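You operate a simulated robot arm through the tools that you are given. There is no shell and no other tool. Be economical: measure what you need, move in short steps, check, and stop when the job is done.

You are at the controls of a simulated two-armed robot. One attempt, no reset.

JOB
Pick up the slide valve with one hand, pass it to the other hand and put it on the second board from the top of the store shelf. Set down upright: slide valve.

It is judged by the outcome, as a careful person would: the job done as asked, and still so three seconds after it is handed in. It fails if anything else is knocked over, pushed out of place, dropped, spilled or broken.

ROBOT AND FRAMES
Two 7-joint arms with two-finger parallel grippers on one trunk, on a base that drives. Base frame: it is fixed to the floor where the robot stands at the start and does not move with it; the origin is under the middle of the robot, x ahead of it, y to its left, z up. Lengths are in mm, angles in rad, forces in N, time in s.
The left shoulder is at the start at [50, 168, 932], the right one opposite. With the tool pointing down near the work surface each hand reaches from about 100 to 600 mm from the robot's upright axis, wherever it stands, measured 20 degrees to its own side. Places, roughly: second board of the store shelf [-3800, 1300, 800]. Payload 1.57 kg a hand.
Tool frame (each hand has its own): the origin (TCP) lies between the finger pads and is the grasp point; the fingertips stand 30 mm ahead of it; z points along the fingers, y is the line along which they close. Largest opening 80 mm; finger width 17, thickness 12; the body of the gripper, 40 by 82 mm, starts 80 mm behind the TCP.
Orientation is told as [roll, pitch, yaw] about the base's x, y, z axes, in that order, counted from this pose: with the fingers straight down and closing along the base's y, the tool's x points along the base's -x, its y along +y and its z along -z.

CONTROLS
- The arms move only by the tool jog_arm. It takes "left_series", "right_series" or both (then of equal length, played together; a hand with none holds still); each is text: rows parted by semicolons, each of 7 numbers parted by spaces: the opening, from 0 (shut) to 1 (fully open), then the shift along the base's x, y, z in mm, then the turn, a rotation vector about the base's x, y, z in rad. In form: gripper x y z ax ay az; .... A call has 1 to 12 rows; each row is the pose to reach, as a shift and turn from the pose commanded when the call began. Each row takes 0.2 s and may step no farther than 50 mm and 0.15 rad from the row before; otherwise, or with a gripper value out of range, the whole call is refused. A pose out of reach is approached as far as the arm can. The call stops where the force on the tool passes 40 N (or 10 N more than at its start, if that is more) or the arm is blocked; 0.2 s more then pass. Each finger travels about 45 mm/s and halts on what it meets, pressing with about 43 N; the grip force reading is that of the motor and also rises with nothing between the fingers. The clock runs only during rows and for 0.2 s after the last one: add rows that repeat a pose to give the fingers time. The reply holds the time, the measured pose of the TCP, the force on the tool along the base axes, the opening and the grip force, in the units named above and with some noise, with the torque about the TCP (base axes, N m) and any sound that the robot's microphone picked up.
- Cameras (640 x 400 px; columns grow to the right, rows downward): "scene" is now at [96.1, -17.1, 1099.4]; the picture's right is [-0.28, -0.96, 0.00], its down [-0.88, 0.26, -0.40] and it looks along [0.38, -0.11, -0.92] (base axes); focal length 287 px, centre (320, 200). "left" rides on the left gripper at [72, 7, -122] in its tool frame; the picture's right is [-0.09, 1.00, 0.00], its down [-0.84, -0.08, -0.54] and it looks along [-0.54, -0.05, 0.84] (tool axes); focal length 238 px, centre (320, 200). "right" rides on the right gripper at [72, -7, -122] in its tool frame; the picture's right is [0.09, 1.00, 0.00], its down [-0.84, 0.08, -0.54] and it looks along [-0.54, 0.05, 0.84] (tool axes); focal length 238 px, centre (320, 200). There is no depth. A picture from a camera that has moved, and an enlarged one, comes with that camera's place and axes in the base frame and with its lens.
- grab_frame(camera): a new picture of that camera. The clock stands still meanwhile.
- slide_trunk(by): slides the trunk up (or, below 0, down) by that many mm; the arms and the scene camera ride with it, the base frame stays. It gives what a move gives, with no picture.
- drive_base(legs): drives the robot by 1 to 6 legs, each [ahead, left, turn to the left] in mm, mm and rad, along the robot's own axes; the way and the turn of a leg run together, so that a leg with both is an arc; at most 1500 mm and 3.142 rad a leg. The arms and the cameras ride along, it lands a little off, and it stops where it bumps. It gives what a move gives.
- head_to(pan, tilt): turns the head with the scene camera to pan (to the left, within 1.396 rad either way) and tilt (down, from -0.506 to 1.204), counted from straight ahead of the robot. It gives what a move gives.
- inspect(camera, box): a new picture of the part [left, top, right, bottom] of that camera's present view, enlarged. The clock stands still meanwhile.
- close_job(): hands the job in; it is judged then, once.

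Work in short steps. Places have to be worked out from the pictures, the camera data and where the tool is seen: move nearer, look again, correct. Check each grasp and each placing, and mend what went wrong. You have 120 turns and 92 pictures in all, those below and enlarged ones among them. Open the grippers and draw the arms clear of the work before you hand the job in, unless the task says otherwise; then end with one line.

The tools are called after "Call:" as a command line: name --argument value ..., lists and objects as JSON in quotes. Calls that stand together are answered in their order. jog_arm: Moves the arms, as the interface text tells. Its arguments: {"type":"object","properties":{"left_series":{"type":"string"},"right_series":{"type":"string"}},"required":[]} The other tools are called the same way: slide_trunk (by) slides the trunk up or down; drive_base (legs) drives the base; head_to (pan, tilt) turns the head that bears the scene camera; grab_frame (camera) takes a picture; inspect (camera, box) takes an enlarged picture of a part of a camera's view; close_job () hands the job in.

At the start:

```text
time_s: 0.0
left_ee_pos: [274.6, 75.4, 676.8]
left_orientation: [-0.001, 0.001, 0.0]
left_contact_force: [0.1, 0.9, -0.1]
left_wrist_torque: [0.04, -0.02, 0.0]
left_gripper_width: 80.0
left_gripper_force: 0.1
right_ee_pos: [253.8, -127.7, 624.6]
right_orientation: [0.0, 0.0, -0.002]
right_contact_force: [-1.2, 0.0, 0.1]
right_wrist_torque: [0.0, 0.0, 0.01]
right_gripper_width: 80.2
right_gripper_force: 0.0
trunk travel left (down, up): [-100.0, 343.0]
robot x, y, heading: [1.3, 1.7, 0.0]
head pan, tilt: [-0.286, 1.164]
```

scene: 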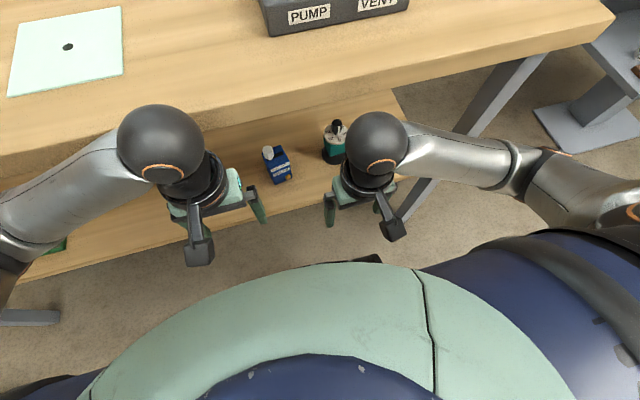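
right: 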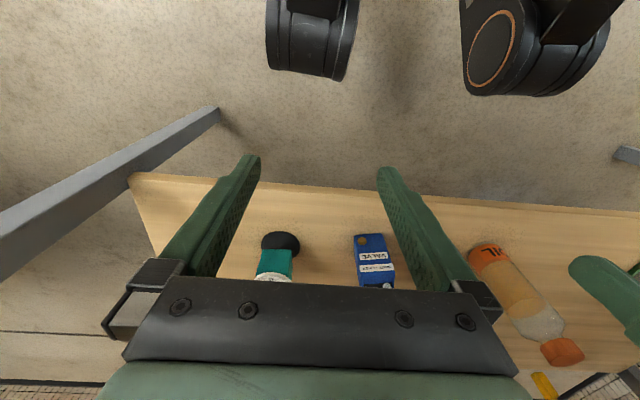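
left: 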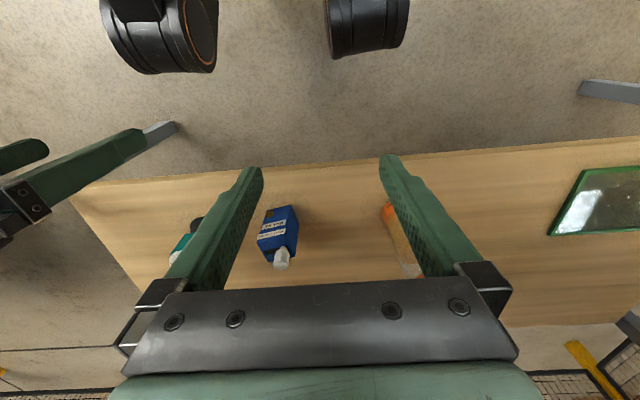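

The blue item may be the slide valve; I enlarge it to read its label and see the layout.

Call:
inspect --camera "right" --box '[220, 200, 440, 320]'

Call:
inspect --camera "scene" --box '[220, 90, 420, 215]'

```text
2.91 times, centred on (330, 260) of right
camera zoom: at [183.1, -133.1, 746.8], right [-0.09, 1.0, 0.0], down [0.84, 0.08, 0.54], along [0.54, 0.05, -0.84], focal length 693 px, centre (291, 26)
```

zoom: 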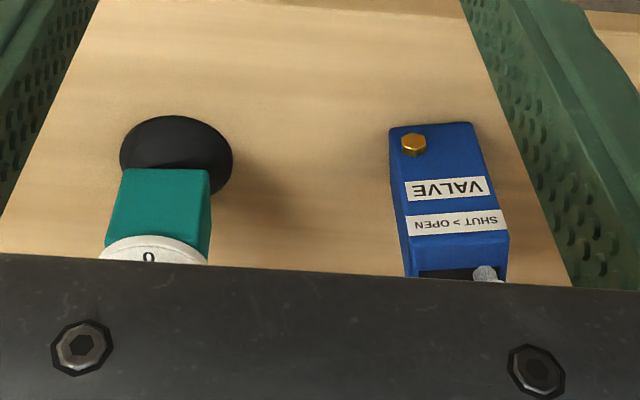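

```text
3.20 times, centred on (320, 152) of scene
camera zoom: at [96.1, -17.1, 1099.4], right [-0.28, -0.96, 0.0], down [-0.88, 0.26, -0.4], along [0.38, -0.11, -0.92], focal length 919 px, centre (320, 352)
```

zoom: 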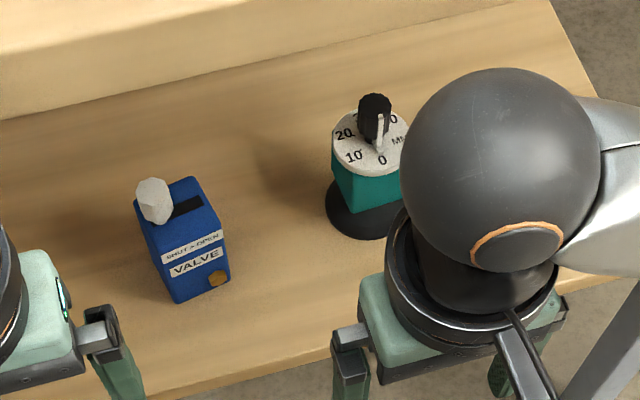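

The valve (blue, upright, about 45 x 48 x 90 mm) stands at about (478, -20) on the z=420 board, turned about +0.15 rad, under an overhanging top. I tilt the right hand 45° forward in front of it, and move the left hand aside.

Call:
jog_arm --right_series "1 10 0 10 0 -0.14 0; 1 25 15 0 0 -0.28 0; 1 45 30 -10 0 -0.42 0; 1 65 50 -20 0 -0.56 0; 1 85 70 -25 0 -0.68 0; 1 106 92 -34 0 -0.785 0; 1 106 92 -34 0 -0.785 0" --left_series "1 0 30 0 0 0 0; 1 0 60 0 0 0 0; 1 0 90 0 0 0 0; 1 0 120 0 0 0 0; 1 0 150 0 0 0 0; 1 0 150 0 0 0 0; 1 0 150 0 0 0 0"

```text
time_s: 0.4
left_ee_pos: [273.7, 102.3, 677.4]
left_orientation: [0.001, -0.001, 0.001]
left_contact_force: [-0.9, -0.4, -0.2]
left_wrist_torque: [0.02, 0.0, -0.03]
left_gripper_width: 79.9
left_gripper_force: 0.0
right_ee_pos: [270.2, -127.6, 636.3]
right_orientation: [0.001, -0.146, -0.01]
right_contact_force: [0.3, -0.4, -0.2]
right_wrist_torque: [0.02, 0.0, -0.03]
right_gripper_width: 80.1
right_gripper_force: 0.1
trunk travel left (down, up): [-100.0, 343.0]
robot x, y, heading: [-1.3, 2.5, -0.001]
head pan, tilt: [-0.286, 1.164]
stopped in row 2 (right hand): the force on the tool passed its limit (the readings are from after the stop); the commanded pose is now the measured one
```

The right hand stopped, apparently touching something; I look.

Call:
grab_frame --camera "scene"

Call:
grab_frame --camera "right"

```text
86 pictures are left
camera scene: at [96.2, -17.4, 1099.4], right [-0.28, -0.96, 0.0], down [-0.88, 0.26, -0.4], along [0.38, -0.11, -0.92], focal length 287 px, centre (320, 200)
```

scene: 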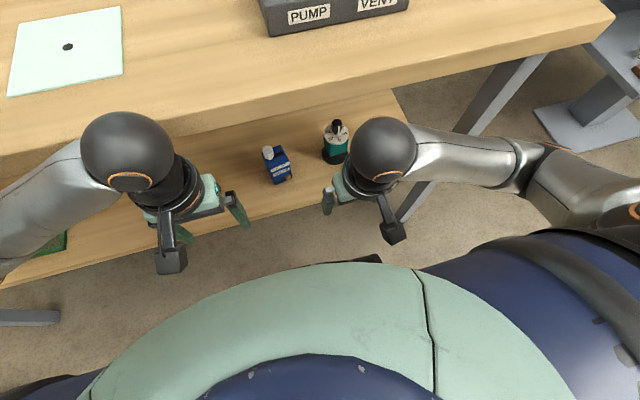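

```text
85 pictures are left
camera right: at [181.7, -132.6, 746.3], right [-0.08, 1.0, -0.01], down [0.75, 0.07, 0.66], along [0.66, 0.04, -0.75], focal length 238 px, centre (320, 200)
```

right: 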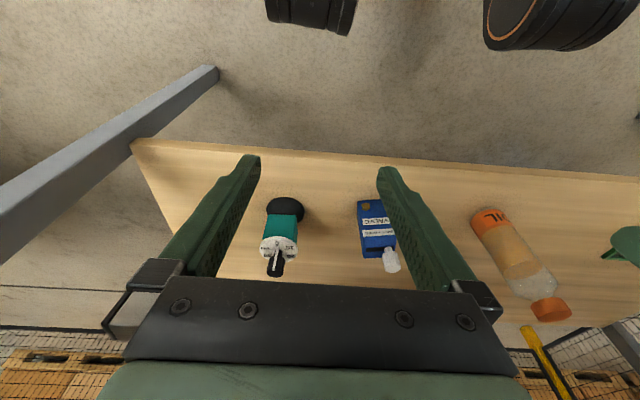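

Nothing visibly touches except perhaps the wrist near the bench-top edge. I drive back 150 mm for room and try again.

Call:
drive_base --legs '[[-150, 0, 0]]'

Call:
jog_arm --right_series "1 5 0 5 0 -0.1 0; 1 10 0 10 0 -0.2 0; 1 15 5 5 0 -0.3 0; 1 20 10 0 0 -0.4 0"

```text
time_s: 1.8
left_ee_pos: [124.3, 102.3, 678.9]
left_orientation: [0.001, -0.001, -0.003]
left_contact_force: [0.7, 0.1, 0.3]
left_wrist_torque: [-0.01, 0.01, 0.02]
left_gripper_width: 79.6
left_gripper_force: 0.0
right_ee_pos: [119.3, -128.9, 636.5]
right_orientation: [-0.002, -0.145, -0.015]
right_contact_force: [0.6, -0.3, 1.1]
right_wrist_torque: [0.01, 0.19, -0.06]
right_gripper_width: 80.1
right_gripper_force: 0.0
trunk travel left (down, up): [-100.0, 343.0]
robot x, y, heading: [-153.6, 0.2, -0.007]
head pan, tilt: [-0.286, 1.164]
```

```text
time_s: 2.2
left_ee_pos: [126.0, 101.3, 678.1]
left_orientation: [0.001, -0.001, -0.001]
left_contact_force: [-0.8, 0.0, -1.0]
left_wrist_torque: [0.04, -0.01, -0.01]
left_gripper_width: 80.0
left_gripper_force: 0.1
right_ee_pos: [128.2, -129.1, 641.7]
right_orientation: [0.001, -0.22, -0.025]
right_contact_force: [2.6, -0.9, -0.9]
right_wrist_torque: [0.05, 0.04, 0.02]
right_gripper_width: 79.8
right_gripper_force: 0.1
trunk travel left (down, up): [-100.0, 343.0]
robot x, y, heading: [-153.6, 4.3, -0.002]
head pan, tilt: [-0.286, 1.164]
stopped in row 1 (right hand): the force on the tool passed its limit (the readings are from after the stop); the commanded pose is now the measured one
```

The contact is the arm against the robot itself (tilting pushes the wrist back at the trunk). I first reach forward without tilting, then tilt while the TCP swings forward.

Call:
jog_arm --right_series "1 30 0 10 0 0 0; 1 60 0 20 0 0 0; 1 90 0 20 0 0 0; 1 120 0 20 0 0 0; 1 145 0 20 0 -0.1 0; 1 170 0 20 0 -0.2 0; 1 195 0 20 0 -0.3 0"

```text
time_s: 3.8
left_ee_pos: [123.5, 101.8, 676.9]
left_orientation: [0.0, 0.0, -0.001]
left_contact_force: [-0.7, 0.9, -0.4]
left_wrist_torque: [0.02, -0.02, 0.03]
left_gripper_width: 80.0
left_gripper_force: 0.1
right_ee_pos: [324.4, -128.9, 663.5]
right_orientation: [0.01, -0.521, -0.028]
right_contact_force: [0.4, 0.6, -0.4]
right_wrist_torque: [0.01, 0.02, -0.02]
right_gripper_width: 80.0
right_gripper_force: 0.1
trunk travel left (down, up): [-100.0, 343.0]
robot x, y, heading: [-149.7, -1.7, -0.004]
head pan, tilt: [-0.286, 1.164]
```

That works. Continue to the pre-grasp pose: more tilt, shift to the valve's line.

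Call:
jog_arm --right_series "1 0 15 -15 0 -0.06 0; 1 5 35 -30 0 -0.12 0; 1 10 55 -45 0 -0.18 0; 1 15 75 -55 0 -0.26 0; 1 25 90 -65 0 -0.26 0.09; 1 35 90 -70 0 -0.26 0.17; 1 35 90 -70 0 -0.26 0.17"

Call:
grab_frame --camera "right"

Call:
grab_frame --camera "scene"

```text
time_s: 5.4
left_ee_pos: [123.4, 103.4, 677.7]
left_orientation: [0.0, -0.001, -0.003]
left_contact_force: [-0.5, -0.3, -0.3]
left_wrist_torque: [0.0, -0.03, -0.03]
left_gripper_width: 79.7
left_gripper_force: 0.0
right_ee_pos: [357.9, -37.4, 590.9]
right_orientation: [-0.01, -0.779, 0.154]
right_contact_force: [0.6, 0.5, 1.2]
right_wrist_torque: [0.01, -0.02, 0.01]
right_gripper_width: 80.0
right_gripper_force: 0.2
trunk travel left (down, up): [-100.0, 343.0]
robot x, y, heading: [-152.4, 2.5, -0.006]
head pan, tilt: [-0.286, 1.164]
```

```text
84 pictures are left
camera right: at [224.0, -63.6, 626.4], right [-0.21, 0.97, -0.07], down [0.2, 0.12, 0.97], along [0.96, 0.19, -0.22], focal length 238 px, centre (320, 200)
```

right: 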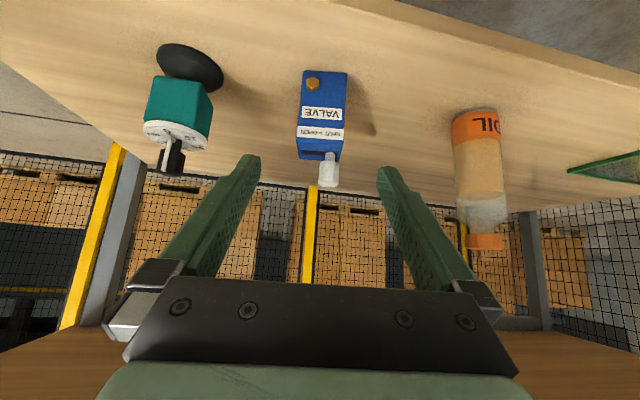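

```text
83 pictures are left
camera scene: at [-54.8, -17.1, 1099.4], right [-0.29, -0.96, 0.0], down [-0.88, 0.26, -0.4], along [0.38, -0.11, -0.92], focal length 287 px, centre (320, 200)
```

scene: 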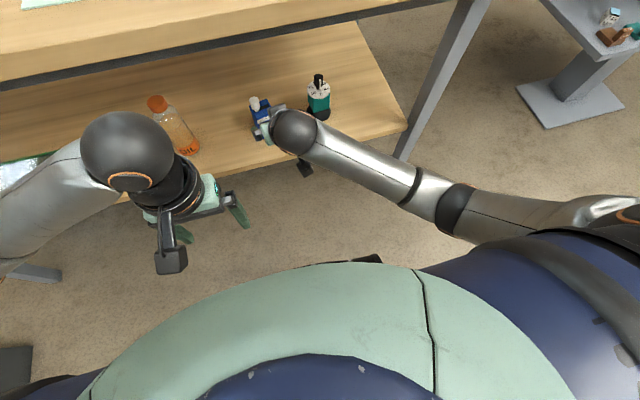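

I enlarge the valve in the wrist view for an accurate fix.

Call:
inspect --camera "right" --box '[260, 50, 400, 200]'

```text
2.67 times, centred on (330, 125) of right
camera zoom: at [224.0, -63.6, 626.4], right [-0.21, 0.97, -0.07], down [0.2, 0.12, 0.97], along [0.96, 0.19, -0.22], focal length 636 px, centre (293, 400)
```

zoom: 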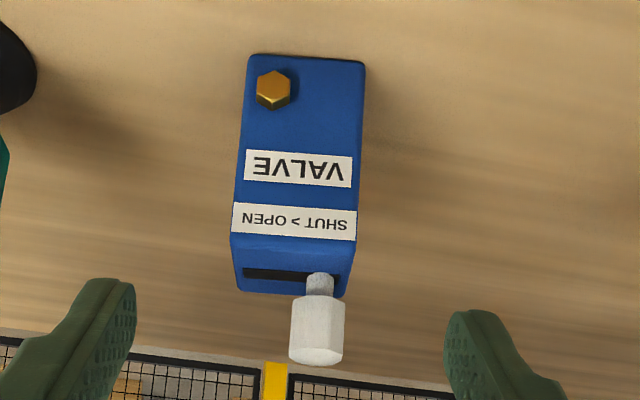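

The valve measures about 51 wide × 57 deep × 86 high, centre (489,-17), yaw ≈0.19. I advance part of the way along the approach and check.

Call:
jog_arm --right_series "1 20 3 -16 0 0 0.035; 1 40 6 -33 0 0 0.035; 1 60 10 -49 0 0 0.035; 1 80 13 -66 0 0 0.035; 1 80 13 -66 0 0 0.035"

Call:
grab_frame --camera "right"

```text
time_s: 6.6
left_ee_pos: [124.7, 102.0, 678.6]
left_orientation: [0.001, 0.0, -0.002]
left_contact_force: [-0.3, -0.5, -0.6]
left_wrist_torque: [0.02, -0.01, 0.02]
left_gripper_width: 79.8
left_gripper_force: 0.0
right_ee_pos: [434.9, -22.5, 525.7]
right_orientation: [-0.008, -0.779, 0.19]
right_contact_force: [-0.2, 0.0, -0.5]
right_wrist_torque: [0.02, 0.04, -0.01]
right_gripper_width: 80.0
right_gripper_force: 0.1
trunk travel left (down, up): [-100.0, 343.0]
robot x, y, heading: [-150.9, -1.8, -0.01]
head pan, tilt: [-0.286, 1.164]
```

```text
81 pictures are left
camera right: at [303.2, -54.3, 562.3], right [-0.25, 0.97, -0.07], down [0.19, 0.12, 0.97], along [0.95, 0.23, -0.22], focal length 238 px, centre (320, 200)
```

right: 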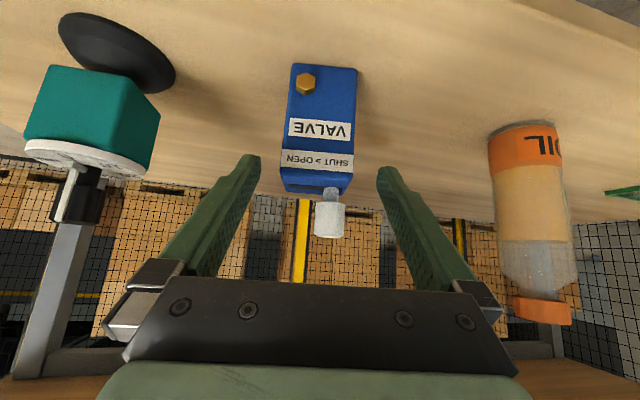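

Well centred between the fingers. I go in the rest of the way, then close.

Call:
jog_arm --right_series "1 18 3 -13 0 0 0; 1 36 6 -26 0 0 0; 1 52 10 -39 0 0 0; 1 52 10 -39 0 0 0"

Call:
grab_frame --camera "right"

```text
time_s: 7.6
left_ee_pos: [124.8, 101.4, 679.0]
left_orientation: [0.0, 0.001, -0.002]
left_contact_force: [0.1, -0.6, 0.5]
left_wrist_torque: [0.04, -0.04, 0.0]
left_gripper_width: 79.9
left_gripper_force: 0.1
right_ee_pos: [500.8, -34.4, 494.3]
right_orientation: [-0.041, -0.794, 0.193]
right_contact_force: [0.2, 0.8, 0.1]
right_wrist_torque: [-0.04, 0.02, 0.02]
right_gripper_width: 80.2
right_gripper_force: 0.2
trunk travel left (down, up): [-100.0, 343.0]
robot x, y, heading: [-151.7, -0.4, 0.0]
head pan, tilt: [-0.286, 1.164]
```

```text
80 pictures are left
camera right: at [365.8, -61.9, 528.9], right [-0.23, 0.97, -0.09], down [0.18, 0.14, 0.97], along [0.96, 0.2, -0.2], focal length 238 px, centre (320, 200)
```

right: 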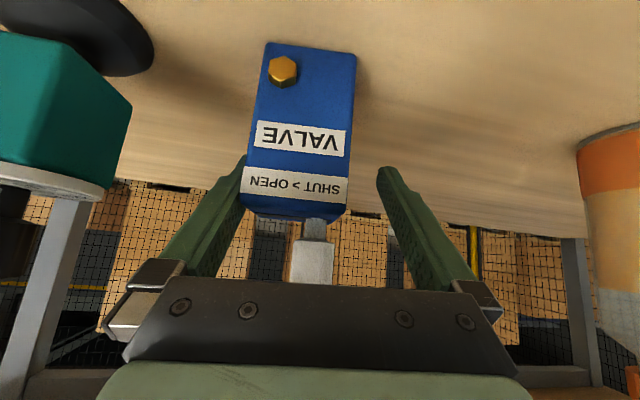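

The arm is at the end of its reach and drifted sideways. I back out, drive 90 mm nearer and approach again.

Call:
jog_arm --right_series "1 -20 8 12 0.01 0 0; 1 -43 14 28 0.03 0 0; 1 -66 13 42 0.03 0 0; 1 -100 5 70 0.03 0.01 0; 1 -140 0 95 0.03 0.01 0; 1 -140 0 95 0.03 0.01 0"

Call:
drive_base --legs '[[90, 0, 0]]'

Call:
grab_frame --camera "right"

```text
time_s: 8.2
left_ee_pos: [124.5, 101.9, 678.7]
left_orientation: [-0.001, 0.001, -0.002]
left_contact_force: [0.5, -0.5, -0.8]
left_wrist_torque: [0.02, -0.01, -0.01]
left_gripper_width: 80.0
left_gripper_force: 0.0
right_ee_pos: [526.7, -6.4, 631.9]
right_orientation: [-0.035, -0.985, 0.207]
right_contact_force: [0.0, 0.7, -0.2]
right_wrist_torque: [-0.02, -0.02, 0.01]
right_gripper_width: 80.1
right_gripper_force: 0.0
trunk travel left (down, up): [-100.0, 343.0]
robot x, y, heading: [-151.5, -1.6, -0.004]
head pan, tilt: [-0.286, 1.164]
stopped in row 2 (right hand): the arm was blocked; the commanded pose is now the measured one
```

```text
time_s: 9.3
left_ee_pos: [215.6, 101.1, 678.5]
left_orientation: [0.0, 0.0, -0.006]
left_contact_force: [0.5, 0.2, -0.4]
left_wrist_torque: [0.03, 0.01, 0.0]
left_gripper_width: 79.9
left_gripper_force: 0.0
right_ee_pos: [618.3, -7.9, 629.8]
right_orientation: [-0.034, -0.984, 0.204]
right_contact_force: [-0.1, 0.0, 0.0]
right_wrist_torque: [-0.01, -0.01, 0.04]
right_gripper_width: 80.0
right_gripper_force: 0.1
trunk travel left (down, up): [-100.0, 343.0]
robot x, y, heading: [-60.3, 4.8, -0.003]
head pan, tilt: [-0.286, 1.164]
```

```text
79 pictures are left
camera right: at [480.8, -38.4, 638.2], right [-0.22, 0.97, -0.1], down [-0.01, 0.1, 1.0], along [0.97, 0.22, -0.02], focal length 238 px, centre (320, 200)
```

right: 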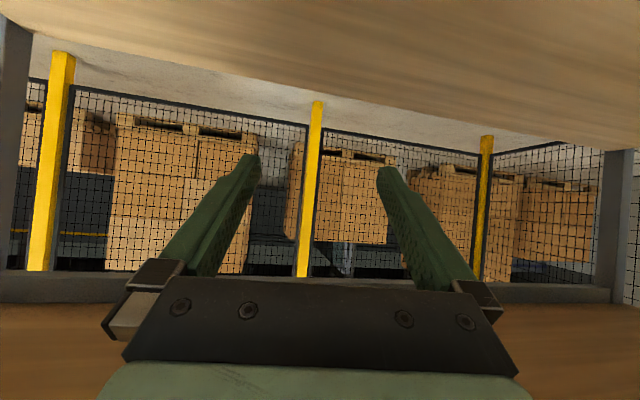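

The hand unexpectedly swung up and forward (wrong configuration near the reach limit). I check the state of everything.

Call:
grab_frame --camera "scene"

Call:
grab_frame --camera "left"

```text
78 pictures are left
camera scene: at [36.1, -17.7, 1099.4], right [-0.29, -0.96, 0.0], down [-0.88, 0.26, -0.4], along [0.38, -0.11, -0.92], focal length 287 px, centre (320, 200)
```

scene: 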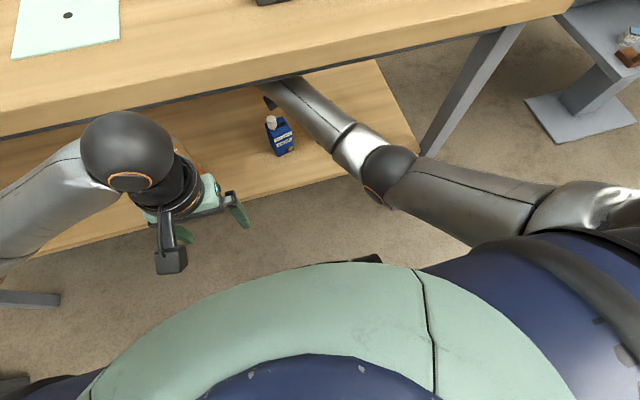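

```text
77 pictures are left
camera left: at [143.5, 108.1, 800.3], right [0.1, 1.0, 0.0], down [0.84, -0.08, 0.54], along [0.54, -0.05, -0.84], focal length 238 px, centre (320, 200)
```

left: 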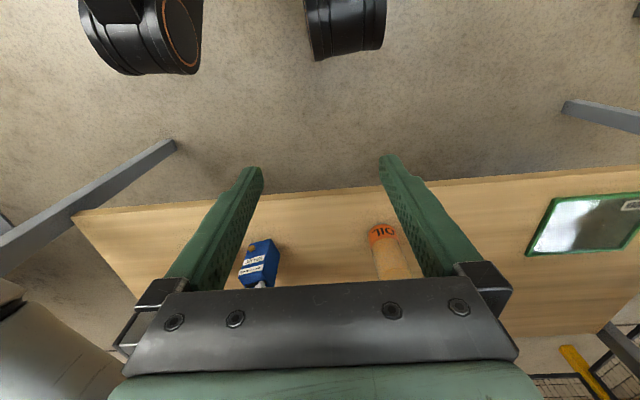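

Valve and bottle still stand. I back the base straight out with the hand held at its height, which clears the valve top.

Call:
drive_base --legs '[[-300, 0, 0]]'

Call:
grab_frame --camera "scene"

```text
time_s: 11.3
left_ee_pos: [-82.3, 104.5, 678.0]
left_orientation: [0.002, 0.001, 0.005]
left_contact_force: [-0.4, 0.0, 0.5]
left_wrist_torque: [-0.01, 0.0, 0.02]
left_gripper_width: 79.8
left_gripper_force: 0.1
right_ee_pos: [322.3, -2.7, 630.2]
right_orientation: [-0.035, -0.983, 0.212]
right_contact_force: [0.1, -0.4, 0.0]
right_wrist_torque: [-0.01, -0.04, 0.0]
right_gripper_width: 80.1
right_gripper_force: 0.0
trunk travel left (down, up): [-100.0, 343.0]
robot x, y, heading: [-353.1, -3.1, -0.0]
head pan, tilt: [-0.286, 1.164]
```

```text
76 pictures are left
camera scene: at [-260.6, -16.6, 1099.4], right [-0.28, -0.96, 0.0], down [-0.88, 0.26, -0.4], along [0.38, -0.11, -0.92], focal length 287 px, centre (320, 200)
```

scene: 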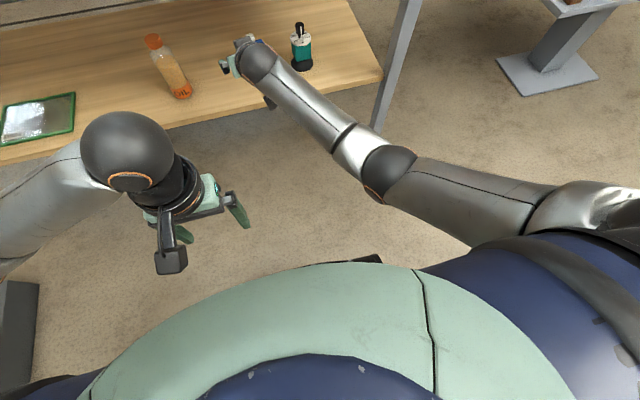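

All stands. I draw the right hand back to a comfortable reach and restore the 45° tilt.

Call:
jog_arm --right_series "1 -25 0 0 0 0 0; 1 -50 0 0 0 0.05 0; 1 -75 0 0 0.01 0.1 0; 1 -100 0 0 0.02 0.15 0; 1 -125 0 0 0.03 0.2 0; 1 -150 0 0 0.03 0.2 0; 1 -150 0 0 0.03 0.2 0"

```text
time_s: 12.0
left_ee_pos: [-83.1, 103.5, 678.7]
left_orientation: [0.0, 0.0, 0.002]
left_contact_force: [0.0, 0.1, 0.3]
left_wrist_torque: [-0.02, 0.01, -0.01]
left_gripper_width: 80.3
left_gripper_force: 0.1
right_ee_pos: [309.4, -10.3, 731.0]
right_orientation: [-0.088, -1.087, 0.249]
right_contact_force: [-1.3, -0.1, -0.1]
right_wrist_torque: [0.0, 0.01, 0.01]
right_gripper_width: 80.0
right_gripper_force: 0.1
trunk travel left (down, up): [-100.0, 343.0]
robot x, y, heading: [-355.5, 3.3, 0.0]
head pan, tilt: [-0.286, 1.164]
stopped in row 3 (right hand): the arm was blocked; the commanded pose is now the measured one
```

The arm resists that direction (a joint limit). I try a small pure move up/back to see how it responds.

Call:
jog_arm --right_series "1 -15 0 15 0 0 0; 1 -30 0 30 0 0 0; 1 -30 0 30 0 0 0"

Call:
grab_frame --camera "scene"

```text
time_s: 13.0
left_ee_pos: [-81.5, 103.7, 678.1]
left_orientation: [0.001, 0.001, 0.002]
left_contact_force: [-0.8, 0.1, 0.8]
left_wrist_torque: [-0.02, -0.01, 0.02]
left_gripper_width: 79.9
left_gripper_force: 0.0
right_ee_pos: [293.1, -25.1, 781.8]
right_orientation: [-0.16, -1.124, 0.292]
right_contact_force: [-0.8, 0.9, -0.4]
right_wrist_torque: [0.03, -0.01, 0.03]
right_gripper_width: 79.9
right_gripper_force: 0.0
trunk travel left (down, up): [-100.0, 343.0]
robot x, y, heading: [-357.5, 1.3, -0.001]
head pan, tilt: [-0.286, 1.164]
stopped in row 3 (right hand): the arm was blocked; the commanded pose is now the measured one
```

```text
75 pictures are left
camera scene: at [-260.6, -16.6, 1099.4], right [-0.28, -0.96, 0.0], down [-0.88, 0.26, -0.4], along [0.38, -0.11, -0.92], focal length 287 px, centre (320, 200)
```

scene: 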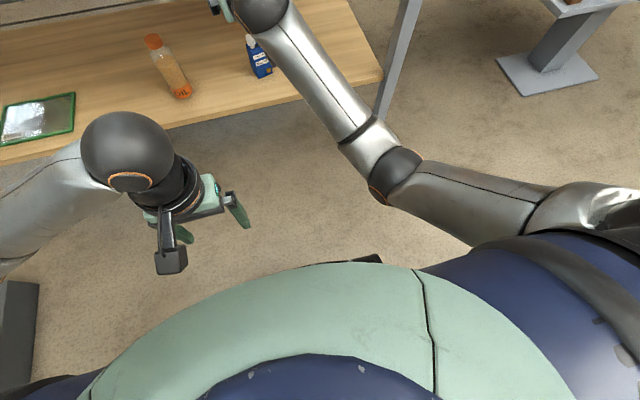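

The tool is nearly in line with the forearm (near-straight wrist). I bend the wrist down about its own centre.

Call:
jog_arm --right_series "1 -8 0 -16 0 0.07 0; 1 -17 0 -33 0.02 0.14 0; 1 -27 0 -49 0.04 0.21 -0.03; 1 -38 0 -64 0.06 0.28 -0.05; 1 -38 0 -64 0.06 0.28 -0.05"

```text
time_s: 14.4
left_ee_pos: [-81.7, 103.5, 677.0]
left_orientation: [0.0, -0.002, 0.006]
left_contact_force: [0.3, 0.5, 0.5]
left_wrist_torque: [-0.04, -0.01, -0.01]
left_gripper_width: 79.9
left_gripper_force: 0.0
right_ee_pos: [280.5, -74.0, 745.2]
right_orientation: [-0.085, -0.922, 0.111]
right_contact_force: [0.9, 0.1, -0.8]
right_wrist_torque: [0.0, -0.01, -0.01]
right_gripper_width: 79.9
right_gripper_force: 0.1
trunk travel left (down, up): [-100.0, 343.0]
robot x, y, heading: [-359.6, -1.7, -0.003]
head pan, tilt: [-0.286, 1.164]
stopped in row 5 (right hand): the arm was blocked; the commanded pose is now the measured one
```

It responds properly. I keep going: back, and further down-tilt.

Call:
jog_arm --right_series "1 -20 -3 -10 0.01 0.07 0; 1 -40 -6 -20 0.02 0.14 0; 1 -60 -9 -30 0.03 0.21 -0.02; 1 -80 -12 -40 0.04 0.28 -0.04; 1 -105 -15 -40 0.05 0.35 -0.06; 1 -105 -15 -40 0.05 0.35 -0.06"

```text
time_s: 15.7
left_ee_pos: [-82.6, 103.4, 678.5]
left_orientation: [0.0, -0.002, 0.006]
left_contact_force: [-0.5, 0.6, 0.5]
left_wrist_torque: [0.04, -0.02, 0.0]
left_gripper_width: 80.3
left_gripper_force: 0.0
right_ee_pos: [211.1, -121.9, 769.0]
right_orientation: [-0.065, -0.725, -0.01]
right_contact_force: [-0.3, 0.1, 0.6]
right_wrist_torque: [0.01, 0.01, 0.03]
right_gripper_width: 80.2
right_gripper_force: 0.2
trunk travel left (down, up): [-100.0, 343.0]
robot x, y, heading: [-359.6, -2.8, -0.001]
head pan, tilt: [-0.286, 1.164]
stopped in row 6 (right hand): the arm was blocked; the commanded pose is now the measured one
```

Still recovering; continue pulling back and down.

Call:
jog_arm --right_series "1 -20 0 -10 0.01 0.07 0; 1 -40 0 -20 0.02 0.14 0; 1 -60 0 -30 0.03 0.21 0; 1 -80 0 -40 0.05 0.28 0; 1 -100 0 -50 0.06 0.35 0; 1 -100 0 -60 0.06 0.4 0; 1 -100 0 -60 0.06 0.4 0"

Call:
grab_frame --camera "scene"

```text
time_s: 16.6
left_ee_pos: [-82.6, 103.7, 678.0]
left_orientation: [0.0, 0.0, 0.001]
left_contact_force: [0.0, 0.4, -0.1]
left_wrist_torque: [-0.03, -0.03, 0.01]
left_gripper_width: 80.1
left_gripper_force: 0.1
right_ee_pos: [166.6, -227.2, 769.3]
right_orientation: [-0.256, -0.586, -0.068]
right_contact_force: [-0.2, 0.3, -0.3]
right_wrist_torque: [-0.02, -0.02, -0.01]
right_gripper_width: 80.2
right_gripper_force: 0.0
trunk travel left (down, up): [-100.0, 343.0]
robot x, y, heading: [-355.5, -4.6, 0.003]
head pan, tilt: [-0.286, 1.164]
stopped in row 4 (right hand): the arm was blocked; the commanded pose is now the measured one
```

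```text
74 pictures are left
camera scene: at [-260.6, -16.3, 1099.4], right [-0.28, -0.96, 0.0], down [-0.88, 0.26, -0.4], along [0.38, -0.11, -0.92], focal length 287 px, centre (320, 200)
```

scene: 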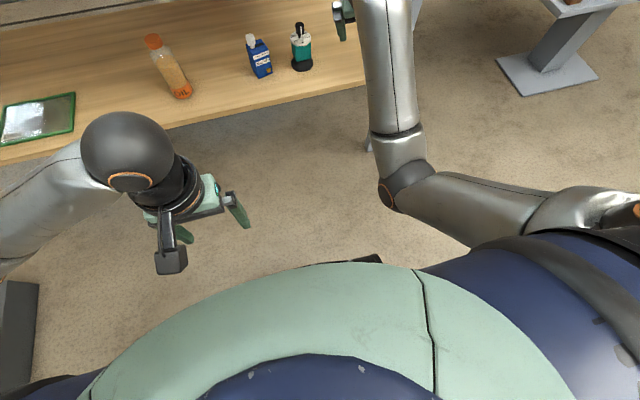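

The elbow has swung inward. I try moving the hand up and rightward/back with the orientation kept.

Call:
jog_arm --right_series "1 -10 -10 20 0 0 0; 1 -20 -20 40 0 0 0; 1 -35 -30 60 0.03 0 0; 1 -50 -40 80 0.06 0 0; 1 -70 -50 100 0.09 0 0; 1 -70 -50 100 0.09 0 0"

Call:
grab_frame --camera "left"

```text
time_s: 18.0
left_ee_pos: [-81.8, 104.3, 677.6]
left_orientation: [-0.001, 0.0, 0.003]
left_contact_force: [0.0, -0.3, 0.5]
left_wrist_torque: [0.01, 0.01, 0.04]
left_gripper_width: 79.9
left_gripper_force: 0.0
right_ee_pos: [135.7, -302.2, 842.3]
right_orientation: [-0.143, -0.58, -0.128]
right_contact_force: [-0.6, -0.5, 0.1]
right_wrist_torque: [0.02, 0.0, -0.01]
right_gripper_width: 80.1
right_gripper_force: 0.1
right hand out of reach, approached as far as the arm can: row 3, 4, 5, 6
trunk travel left (down, up): [-100.0, 343.0]
robot x, y, heading: [-358.8, 2.2, 0.004]
head pan, tilt: [-0.286, 1.164]
```

```text
73 pictures are left
camera left: at [-154.3, 110.1, 800.2], right [0.09, 1.0, 0.0], down [0.84, -0.07, 0.54], along [0.54, -0.05, -0.84], focal length 238 px, centre (320, 200)
```

left: 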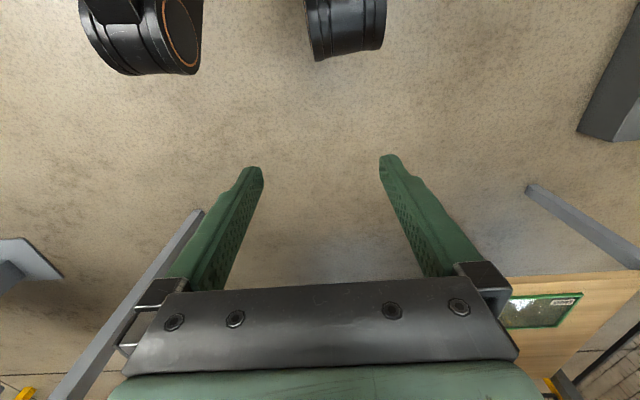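

I swing the hand outward to the right and down to bring the elbow out again.

Call:
jog_arm --right_series "1 0 -25 -10 0 0.03 0; 1 0 -50 -20 0 0.06 0; 1 0 -75 -35 0.02 0.09 0; 1 0 -100 -50 0.04 0.12 0; 1 0 -125 -70 0.06 0.15 0; 1 0 -150 -90 0.08 0.18 0; 1 0 -150 -90 0.08 0.18 0"

Call:
head_to --pan -0.6 --tilt 0.8

Call:
grab_frame --camera "scene"

```text
time_s: 19.6
left_ee_pos: [-82.4, 103.8, 678.2]
left_orientation: [0.0, 0.0, 0.003]
left_contact_force: [0.2, -1.0, 0.1]
left_wrist_torque: [0.05, -0.02, 0.01]
left_gripper_width: 80.1
left_gripper_force: 0.1
right_ee_pos: [142.9, -451.2, 746.1]
right_orientation: [-0.082, -0.387, -0.155]
right_contact_force: [-1.0, -0.4, 0.5]
right_wrist_torque: [-0.01, -0.04, -0.01]
right_gripper_width: 80.1
right_gripper_force: 0.1
trunk travel left (down, up): [-100.0, 343.0]
robot x, y, heading: [-355.8, 1.5, 0.002]
head pan, tilt: [-0.286, 1.164]
```

```text
time_s: 20.5
left_ee_pos: [-82.9, 104.1, 677.7]
left_orientation: [0.001, 0.001, 0.003]
left_contact_force: [-0.3, 1.1, -0.3]
left_wrist_torque: [-0.01, 0.01, -0.02]
left_gripper_width: 79.9
left_gripper_force: 0.0
right_ee_pos: [143.0, -449.1, 746.0]
right_orientation: [-0.083, -0.39, -0.154]
right_contact_force: [-0.6, -0.5, -0.1]
right_wrist_torque: [-0.01, 0.0, 0.03]
right_gripper_width: 79.9
right_gripper_force: 0.1
trunk travel left (down, up): [-100.0, 343.0]
robot x, y, heading: [-357.7, -0.2, 0.003]
head pan, tilt: [-0.6, 0.799]
```

```text
72 pictures are left
camera scene: at [-250.2, -45.5, 1125.0], right [-0.56, -0.83, 0.0], down [-0.59, 0.4, -0.7], along [0.58, -0.39, -0.72], focal length 287 px, centre (320, 200)
```

scene: 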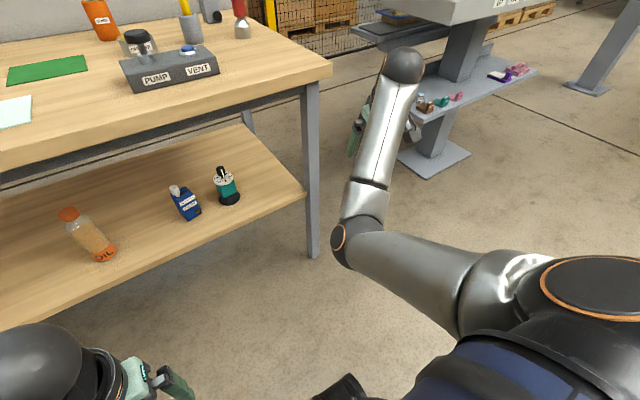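

It tracks again. I retract the hand toward the robot's side with the tool going vertical, so the elbow folds back.

Call:
jog_arm --right_series "1 -20 0 -10 0.02 0.06 0.02; 1 -40 0 -20 0.04 0.12 0.04; 1 -60 0 -30 0.06 0.18 0.06; 1 -80 0 -40 0.08 0.24 0.08; 1 -100 0 -50 0.08 0.3 0.1; 1 -120 0 -60 0.08 0.36 0.12; 1 -140 0 -70 0.08 0.38 0.15; 1 -140 0 -70 0.08 0.38 0.15"

Call:
grab_frame --camera "scene"

```text
time_s: 22.3
left_ee_pos: [-82.5, 104.0, 678.3]
left_orientation: [0.001, 0.0, 0.002]
left_contact_force: [-0.3, -0.1, -0.3]
left_wrist_torque: [-0.02, 0.0, 0.02]
left_gripper_width: 80.0
left_gripper_force: 0.0
right_ee_pos: [0.4, -452.7, 675.3]
right_orientation: [-0.035, -0.004, -0.016]
right_contact_force: [-0.4, 0.4, 0.4]
right_wrist_torque: [-0.02, -0.02, 0.02]
right_gripper_width: 80.0
right_gripper_force: 0.0
trunk travel left (down, up): [-100.0, 343.0]
robot x, y, heading: [-354.0, -2.3, 0.003]
head pan, tilt: [-0.6, 0.799]
```

```text
71 pictures are left
camera scene: at [-250.2, -45.5, 1125.0], right [-0.56, -0.83, 0.0], down [-0.59, 0.4, -0.7], along [0.58, -0.39, -0.72], focal length 287 px, centre (320, 200)
```

scene: 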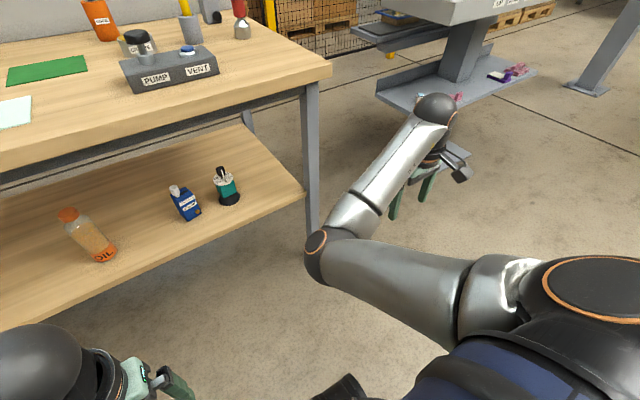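

The right elbow is folded inward; a loop of the hand out to the side, up, and forward again should bring it down/outward. First leg: out to the side.

Call:
jog_arm --right_series "1 -35 -15 5 0 0 0; 1 -70 -30 10 0 0 0; 1 -105 -45 15 0 0 0; 1 -140 -60 20 0 0 0; 1 -175 -75 25 0 0 0; 1 -210 -90 40 0 0 0; 1 -230 -100 70 0 0 0; 1 -230 -100 70 0 0 0"

```text
time_s: 24.1
left_ee_pos: [-82.4, 103.9, 677.4]
left_orientation: [0.0, 0.001, 0.003]
left_contact_force: [-0.6, -0.4, 0.3]
left_wrist_torque: [0.0, 0.01, -0.03]
left_gripper_width: 79.8
left_gripper_force: 0.0
right_ee_pos: [-228.9, -552.2, 744.6]
right_orientation: [-0.034, -0.002, -0.011]
right_contact_force: [-0.1, 0.2, 0.3]
right_wrist_torque: [0.0, 0.03, 0.0]
right_gripper_width: 80.1
right_gripper_force: 0.0
trunk travel left (down, up): [-100.0, 343.0]
robot x, y, heading: [-355.0, 2.8, 0.004]
head pan, tilt: [-0.6, 0.799]
```

Second leg: up, over the shoulder height.

Call:
jog_arm --right_series "1 0 5 40 0 0 0; 1 0 10 80 0 0 0; 1 0 20 120 0 0 0; 1 0 30 160 0 0 0; 1 0 45 200 0 0 0; 1 0 65 240 0 0 0; 1 0 85 275 0 0 0; 1 0 110 300 0 0 0; 1 0 110 300 0 0 0"

Call:
grab_frame --camera "scene"

```text
time_s: 26.1
left_ee_pos: [-83.3, 104.5, 677.1]
left_orientation: [-0.001, 0.0, 0.005]
left_contact_force: [-0.5, 0.6, 1.2]
left_wrist_torque: [-0.01, 0.01, 0.05]
left_gripper_width: 80.1
left_gripper_force: 0.0
right_ee_pos: [-228.9, -438.9, 1046.7]
right_orientation: [-0.035, -0.003, -0.014]
right_contact_force: [0.8, 0.7, -0.4]
right_wrist_torque: [-0.03, 0.01, -0.01]
right_gripper_width: 80.0
right_gripper_force: 0.0
trunk travel left (down, up): [-100.0, 343.0]
robot x, y, heading: [-359.9, 2.8, -0.0]
head pan, tilt: [-0.6, 0.799]
```

```text
70 pictures are left
camera scene: at [-250.2, -45.4, 1125.0], right [-0.56, -0.83, 0.0], down [-0.59, 0.4, -0.7], along [0.58, -0.39, -0.72], focal length 287 px, centre (320, 200)
```

scene: 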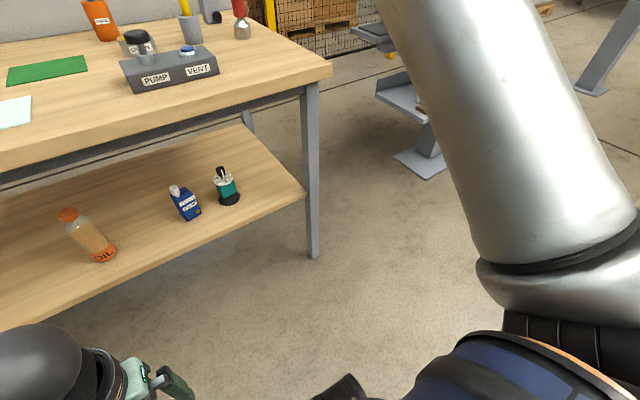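

Third leg: forward and gradually down in front.

Call:
jog_arm --right_series "1 35 10 0 0 0 0; 1 70 20 0 0 0 0; 1 105 30 0 0 0 0; 1 140 40 -5 0 0 0; 1 175 50 -10 0 0 0; 1 210 60 -20 0 0 0; 1 245 70 -40 0 0 0; 1 270 80 -70 0 0 0; 1 290 90 -100 0 0 0; 1 300 95 -135 0 0 0; 1 300 95 -135 0 0 0"

Call:
grab_frame --camera "scene"

```text
time_s: 28.5
left_ee_pos: [-82.1, 103.8, 677.5]
left_orientation: [0.001, 0.0, 0.003]
left_contact_force: [-0.3, 0.4, 0.1]
left_wrist_torque: [-0.01, 0.0, 0.0]
left_gripper_width: 79.9
left_gripper_force: 0.0
right_ee_pos: [78.5, -364.6, 914.0]
right_orientation: [-0.034, -0.002, -0.015]
right_contact_force: [0.6, 0.1, 0.1]
right_wrist_torque: [0.0, 0.0, 0.03]
right_gripper_width: 79.9
right_gripper_force: 0.1
right hand out of reach, approached as far as the arm can: row 8, 9, 10, 11
trunk travel left (down, up): [-100.0, 343.0]
robot x, y, heading: [-355.0, 0.7, 0.001]
head pan, tilt: [-0.6, 0.799]
```

```text
69 pictures are left
camera scene: at [-250.1, -45.6, 1125.0], right [-0.56, -0.83, 0.0], down [-0.59, 0.4, -0.7], along [0.58, -0.39, -0.72], focal length 287 px, centre (320, 200)
```

scene: 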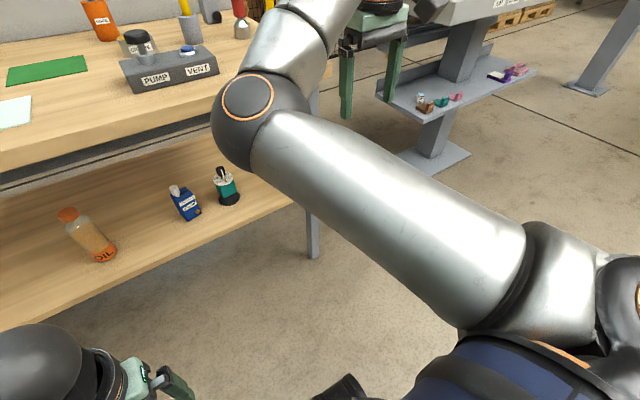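

The loop moved it only a little. I look at the left arm to learn the nominal elbow posture.

Call:
head_to --pan 0.9 --tilt 0.8

Call:
grab_frame --camera "scene"

```text
time_s: 30.1
left_ee_pos: [-83.5, 104.1, 677.8]
left_orientation: [-0.001, -0.001, 0.004]
left_contact_force: [-0.5, 0.0, -0.3]
left_wrist_torque: [0.0, -0.02, 0.0]
left_gripper_width: 80.0
left_gripper_force: 0.1
right_ee_pos: [77.0, -364.7, 912.2]
right_orientation: [-0.036, -0.003, -0.015]
right_contact_force: [0.5, 0.4, 0.2]
right_wrist_torque: [-0.04, 0.01, -0.01]
right_gripper_width: 79.9
right_gripper_force: 0.1
trunk travel left (down, up): [-100.0, 343.0]
robot x, y, heading: [-357.1, -2.2, 0.002]
head pan, tilt: [0.901, 0.799]
```

```text
68 pictures are left
camera scene: at [-266.9, 63.2, 1125.0], right [0.79, -0.62, 0.0], down [-0.44, -0.56, -0.7], along [0.43, 0.55, -0.72], focal length 287 px, centre (320, 200)
```

scene: 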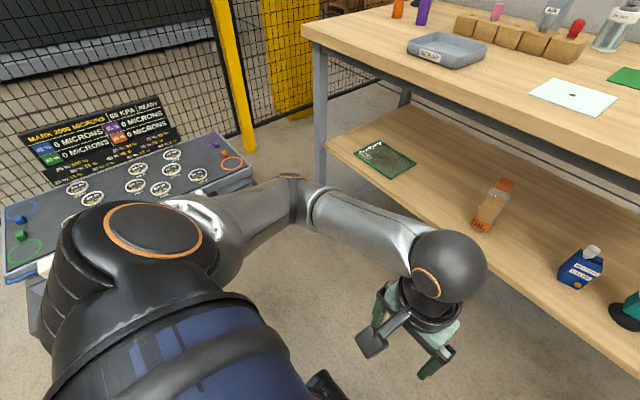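

The nominal elbow is out-and-down; the right one is in-and-down. I'll do one larger loop (down, right low, up, forward). First down in front, left hand moved further aside.

Call:
jog_arm --right_series "1 0 5 -35 0 0 0; 1 0 10 -70 0 0 0; 1 0 15 -105 0 0 0; 1 0 20 -140 0 0 0; 1 0 20 -175 0 0 0; 1 0 20 -210 0 0 0; 1 0 20 -245 0 0 0; 1 0 20 -280 0 0 0; 1 0 20 -315 0 0 0; 1 0 20 -350 0 0 0; 1 0 20 -350 0 0 0" --left_series "1 0 20 0 0 0 0; 1 0 40 0 0 0 0; 1 0 60 0 0 0 0; 1 0 80 0 0 0 0; 1 0 100 0 0 0 0; 1 0 120 0 0 0 0; 1 0 120 0 0 0 0; 1 0 120 0 0 0 0; 1 0 120 0 0 0 0; 1 0 120 0 0 0 0; 1 0 120 0 0 0 0"

```text
time_s: 32.7
left_ee_pos: [-82.2, 225.2, 679.6]
left_orientation: [0.0, 0.001, 0.004]
left_contact_force: [0.2, 0.5, -0.3]
left_wrist_torque: [-0.03, -0.03, -0.02]
left_gripper_width: 79.9
left_gripper_force: 0.2
right_ee_pos: [120.6, -331.2, 610.1]
right_orientation: [-0.016, -0.12, 0.002]
right_contact_force: [0.3, -0.1, -0.4]
right_wrist_torque: [0.02, -0.03, 0.01]
right_gripper_width: 80.0
right_gripper_force: 0.1
right hand out of reach, approached as far as the arm can: row 1, 2, 3, 4, 5, 6
trunk travel left (down, up): [-100.0, 343.0]
robot x, y, heading: [-358.0, 1.1, 0.007]
head pan, tilt: [0.901, 0.799]
stopped in row 11 (right hand): the arm was blocked; the commanded pose is now the measured one
```

I look at the right arm now.

Call:
head_to --pan -0.5 --tilt 0.9

Call:
grab_frame --camera "scene"

```text
time_s: 34.2
left_ee_pos: [-82.1, 223.7, 678.4]
left_orientation: [0.001, 0.0, 0.003]
left_contact_force: [0.1, -0.8, -0.7]
left_wrist_torque: [0.0, 0.01, -0.02]
left_gripper_width: 79.9
left_gripper_force: 0.0
right_ee_pos: [120.3, -329.3, 610.3]
right_orientation: [-0.015, -0.122, 0.001]
right_contact_force: [-0.9, -0.5, -1.0]
right_wrist_torque: [-0.02, 0.01, -0.04]
right_gripper_width: 79.9
right_gripper_force: 0.0
trunk travel left (down, up): [-100.0, 343.0]
robot x, y, heading: [-355.4, 0.8, 0.0]
head pan, tilt: [-0.499, 0.901]
```

```text
67 pictures are left
camera scene: at [-250.5, -36.0, 1117.1], right [-0.48, -0.88, 0.0], down [-0.69, 0.37, -0.62], along [0.55, -0.3, -0.78], focal length 287 px, centre (320, 200)
```

scene: 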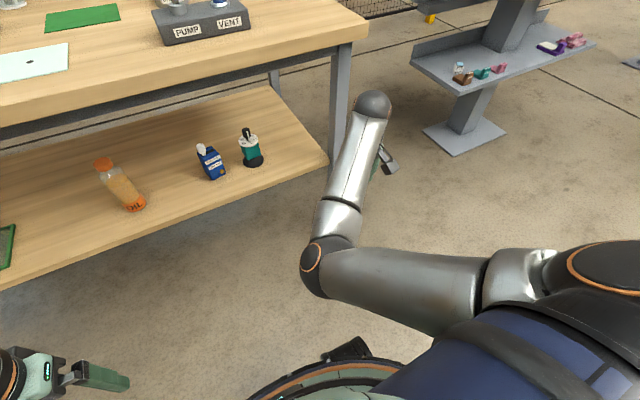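

The elbow is now mostly down. I continue the loop: low and out to the right.

Call:
jog_arm --right_series "1 -30 -35 0 0 0 0; 1 -60 -70 0 0 0.03 0; 1 -90 -105 0 0 0.06 0; 1 -125 -130 0 0 0.09 0; 1 -160 -155 0 0 0.12 0; 1 -195 -175 0 0 0.12 0; 1 -235 -185 0 0 0.12 0; 1 -275 -190 0 0 0.12 0; 1 -315 -195 0 0 0.12 0; 1 -350 -195 0 0 0.12 0; 1 -350 -195 0 0 0.12 0"

```text
time_s: 36.6
left_ee_pos: [-82.2, 225.2, 679.2]
left_orientation: [0.001, 0.0, 0.003]
left_contact_force: [-0.4, 0.0, 0.8]
left_wrist_torque: [0.0, -0.03, -0.04]
left_gripper_width: 80.0
left_gripper_force: 0.0
right_ee_pos: [-226.0, -522.9, 611.4]
right_orientation: [-0.016, 0.004, 0.001]
right_contact_force: [0.0, 0.7, 1.6]
right_wrist_torque: [0.0, 0.04, -0.01]
right_gripper_width: 80.1
right_gripper_force: 0.0
trunk travel left (down, up): [-100.0, 343.0]
robot x, y, heading: [-356.5, 2.2, 0.002]
head pan, tilt: [-0.499, 0.901]
```

Now up high on the side.

Call:
jog_arm --right_series "1 -5 0 45 0 0 0; 1 -10 0 90 0 0 0; 1 -15 0 135 0 0 0; 1 -20 0 180 0 0 0; 1 -25 5 225 0 0 0; 1 -30 10 270 0 0 0; 1 -35 20 315 0 0 0; 1 -40 30 360 0 0 0; 1 -40 45 400 0 0 0; 1 -40 75 430 0 0 0; 1 -40 110 460 0 0 0; 1 -40 110 460 0 0 0"

```text
time_s: 39.2
left_ee_pos: [-82.2, 224.7, 677.8]
left_orientation: [0.0, 0.001, 0.005]
left_contact_force: [-0.1, 0.0, -0.8]
left_wrist_torque: [-0.01, -0.02, -0.03]
left_gripper_width: 80.0
left_gripper_force: 0.1
right_ee_pos: [-272.8, -417.9, 1069.0]
right_orientation: [-0.017, 0.005, 0.0]
right_contact_force: [0.3, 0.2, 0.2]
right_wrist_torque: [-0.02, -0.01, -0.01]
right_gripper_width: 80.3
right_gripper_force: 0.0
trunk travel left (down, up): [-100.0, 343.0]
robot x, y, heading: [-356.9, 1.3, 0.002]
head pan, tilt: [-0.499, 0.901]
```

Forward, staying high and coming in to the centre.

Call:
jog_arm --right_series "1 35 15 0 0 0 0; 1 70 30 0 0 0 0; 1 105 45 0 0 0 0; 1 140 65 0 0 0 0; 1 175 85 0 0 0 0; 1 205 110 0 0 0 0; 1 235 135 -10 0 0 0; 1 260 160 -20 0 0 0; 1 280 180 -45 0 0 0; 1 290 195 -80 0 0 0; 1 290 200 -120 0 0 0; 1 290 200 -120 0 0 0"

Call:
grab_frame --camera "scene"

```text
time_s: 41.8
left_ee_pos: [-82.3, 224.9, 678.8]
left_orientation: [0.0, 0.001, 0.004]
left_contact_force: [-0.2, 0.1, 0.6]
left_wrist_torque: [-0.01, -0.02, 0.01]
left_gripper_width: 80.2
left_gripper_force: 0.1
right_ee_pos: [97.2, -338.6, 967.9]
right_orientation: [-0.016, 0.005, -0.001]
right_contact_force: [0.6, -0.6, -0.9]
right_wrist_torque: [-0.02, 0.04, -0.04]
right_gripper_width: 80.1
right_gripper_force: 0.1
right hand out of reach, approached as far as the arm can: row 3, 4, 5, 6, 7, 8, 9, 10, 11, 12
trunk travel left (down, up): [-100.0, 343.0]
robot x, y, heading: [-356.0, -1.2, 0.007]
head pan, tilt: [-0.499, 0.901]
```

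```text
66 pictures are left
camera scene: at [-249.7, -35.5, 1117.0], right [-0.48, -0.88, 0.0], down [-0.69, 0.37, -0.62], along [0.55, -0.3, -0.78], focal length 287 px, centre (320, 200)
```

scene: 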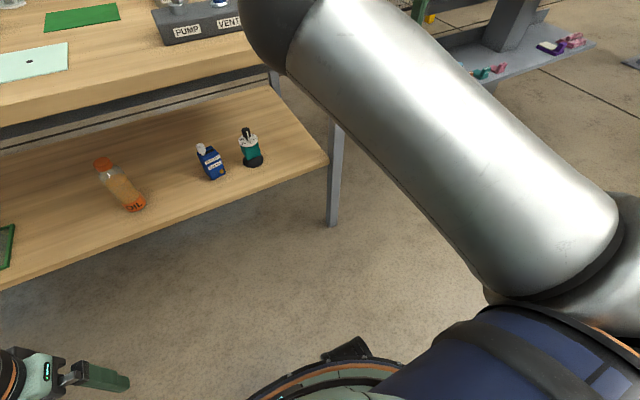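

That direction hits a limit. I'll use the opposite order: down in front, then low and back under the shoulder, then out and forward. First lower, a bit outward.

Call:
jog_arm --right_series "1 -5 -15 -40 0 0 0; 1 -10 -30 -80 0 0 0; 1 -15 -45 -120 0 0 0; 1 -20 -55 -160 0 0 0; 1 -25 -60 -200 0 0 0; 1 -30 -60 -240 0 0 0; 1 -30 -60 -280 0 0 0; 1 -30 -60 -320 0 0 0; 1 -30 -60 -360 0 0 0; 1 -30 -50 -400 0 0 0; 1 -40 -40 -440 0 0 0; 1 -40 -40 -440 0 0 0"

```text
time_s: 44.6
left_ee_pos: [-81.9, 223.5, 678.2]
left_orientation: [-0.001, -0.002, 0.005]
left_contact_force: [0.0, 0.4, 0.2]
left_wrist_torque: [0.02, 0.02, 0.0]
left_gripper_width: 80.1
left_gripper_force: 0.0
right_ee_pos: [99.8, -364.9, 574.9]
right_orientation: [-0.014, -0.108, 0.001]
right_contact_force: [-0.1, 0.3, 0.3]
right_wrist_torque: [0.04, -0.02, 0.01]
right_gripper_width: 79.8
right_gripper_force: 0.0
right hand out of reach, approached as far as the arm can: row 1
trunk travel left (down, up): [-100.0, 343.0]
robot x, y, heading: [-356.9, 1.6, 0.003]
head pan, tilt: [-0.499, 0.901]
stopped in row 12 (right hand): the arm was blocked; the commanded pose is now the measured one
```

Now low and back under the shoulder.

Call:
jog_arm --right_series "1 -30 -20 0 0 0.03 0; 1 -60 -40 0 0 0.06 0; 1 -95 -50 -5 0 0.1 0; 1 -130 -50 -20 0 0.1 0; 1 -165 -40 -35 0 0.1 0; 1 -200 -30 -50 0 0.1 0; 1 -235 -20 -65 0 0.1 0; 1 -265 -15 -80 0 0.1 0; 1 -265 -15 -80 0 0.1 0"

Call:
grab_frame --camera "scene"

```text
time_s: 45.4
left_ee_pos: [-81.9, 224.0, 678.2]
left_orientation: [0.001, -0.003, 0.004]
left_contact_force: [-1.0, 0.5, 0.5]
left_wrist_torque: [0.0, -0.02, 0.0]
left_gripper_width: 80.2
left_gripper_force: 0.1
right_ee_pos: [62.3, -419.8, 628.9]
right_orientation: [-0.016, -0.179, -0.003]
right_contact_force: [-0.2, -0.3, 0.2]
right_wrist_torque: [0.01, 0.01, 0.02]
right_gripper_width: 79.8
right_gripper_force: 0.1
trunk travel left (down, up): [-100.0, 343.0]
robot x, y, heading: [-356.6, -1.8, 0.006]
head pan, tilt: [-0.499, 0.901]
stopped in row 4 (right hand): the arm was blocked; the commanded pose is now the measured one
```

```text
65 pictures are left
camera scene: at [-250.4, -36.1, 1117.1], right [-0.48, -0.88, 0.0], down [-0.69, 0.37, -0.62], along [0.55, -0.3, -0.78], focal length 287 px, centre (320, 200)
```

scene: 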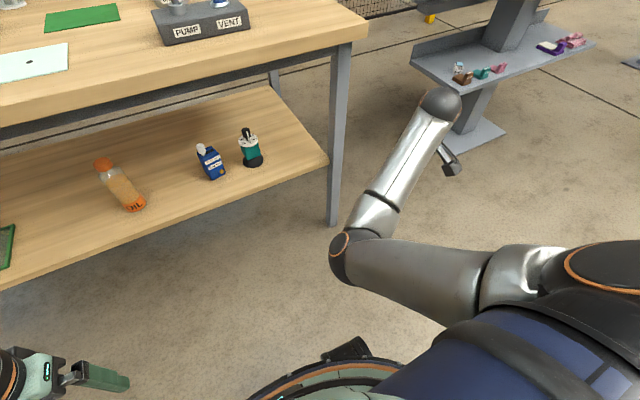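

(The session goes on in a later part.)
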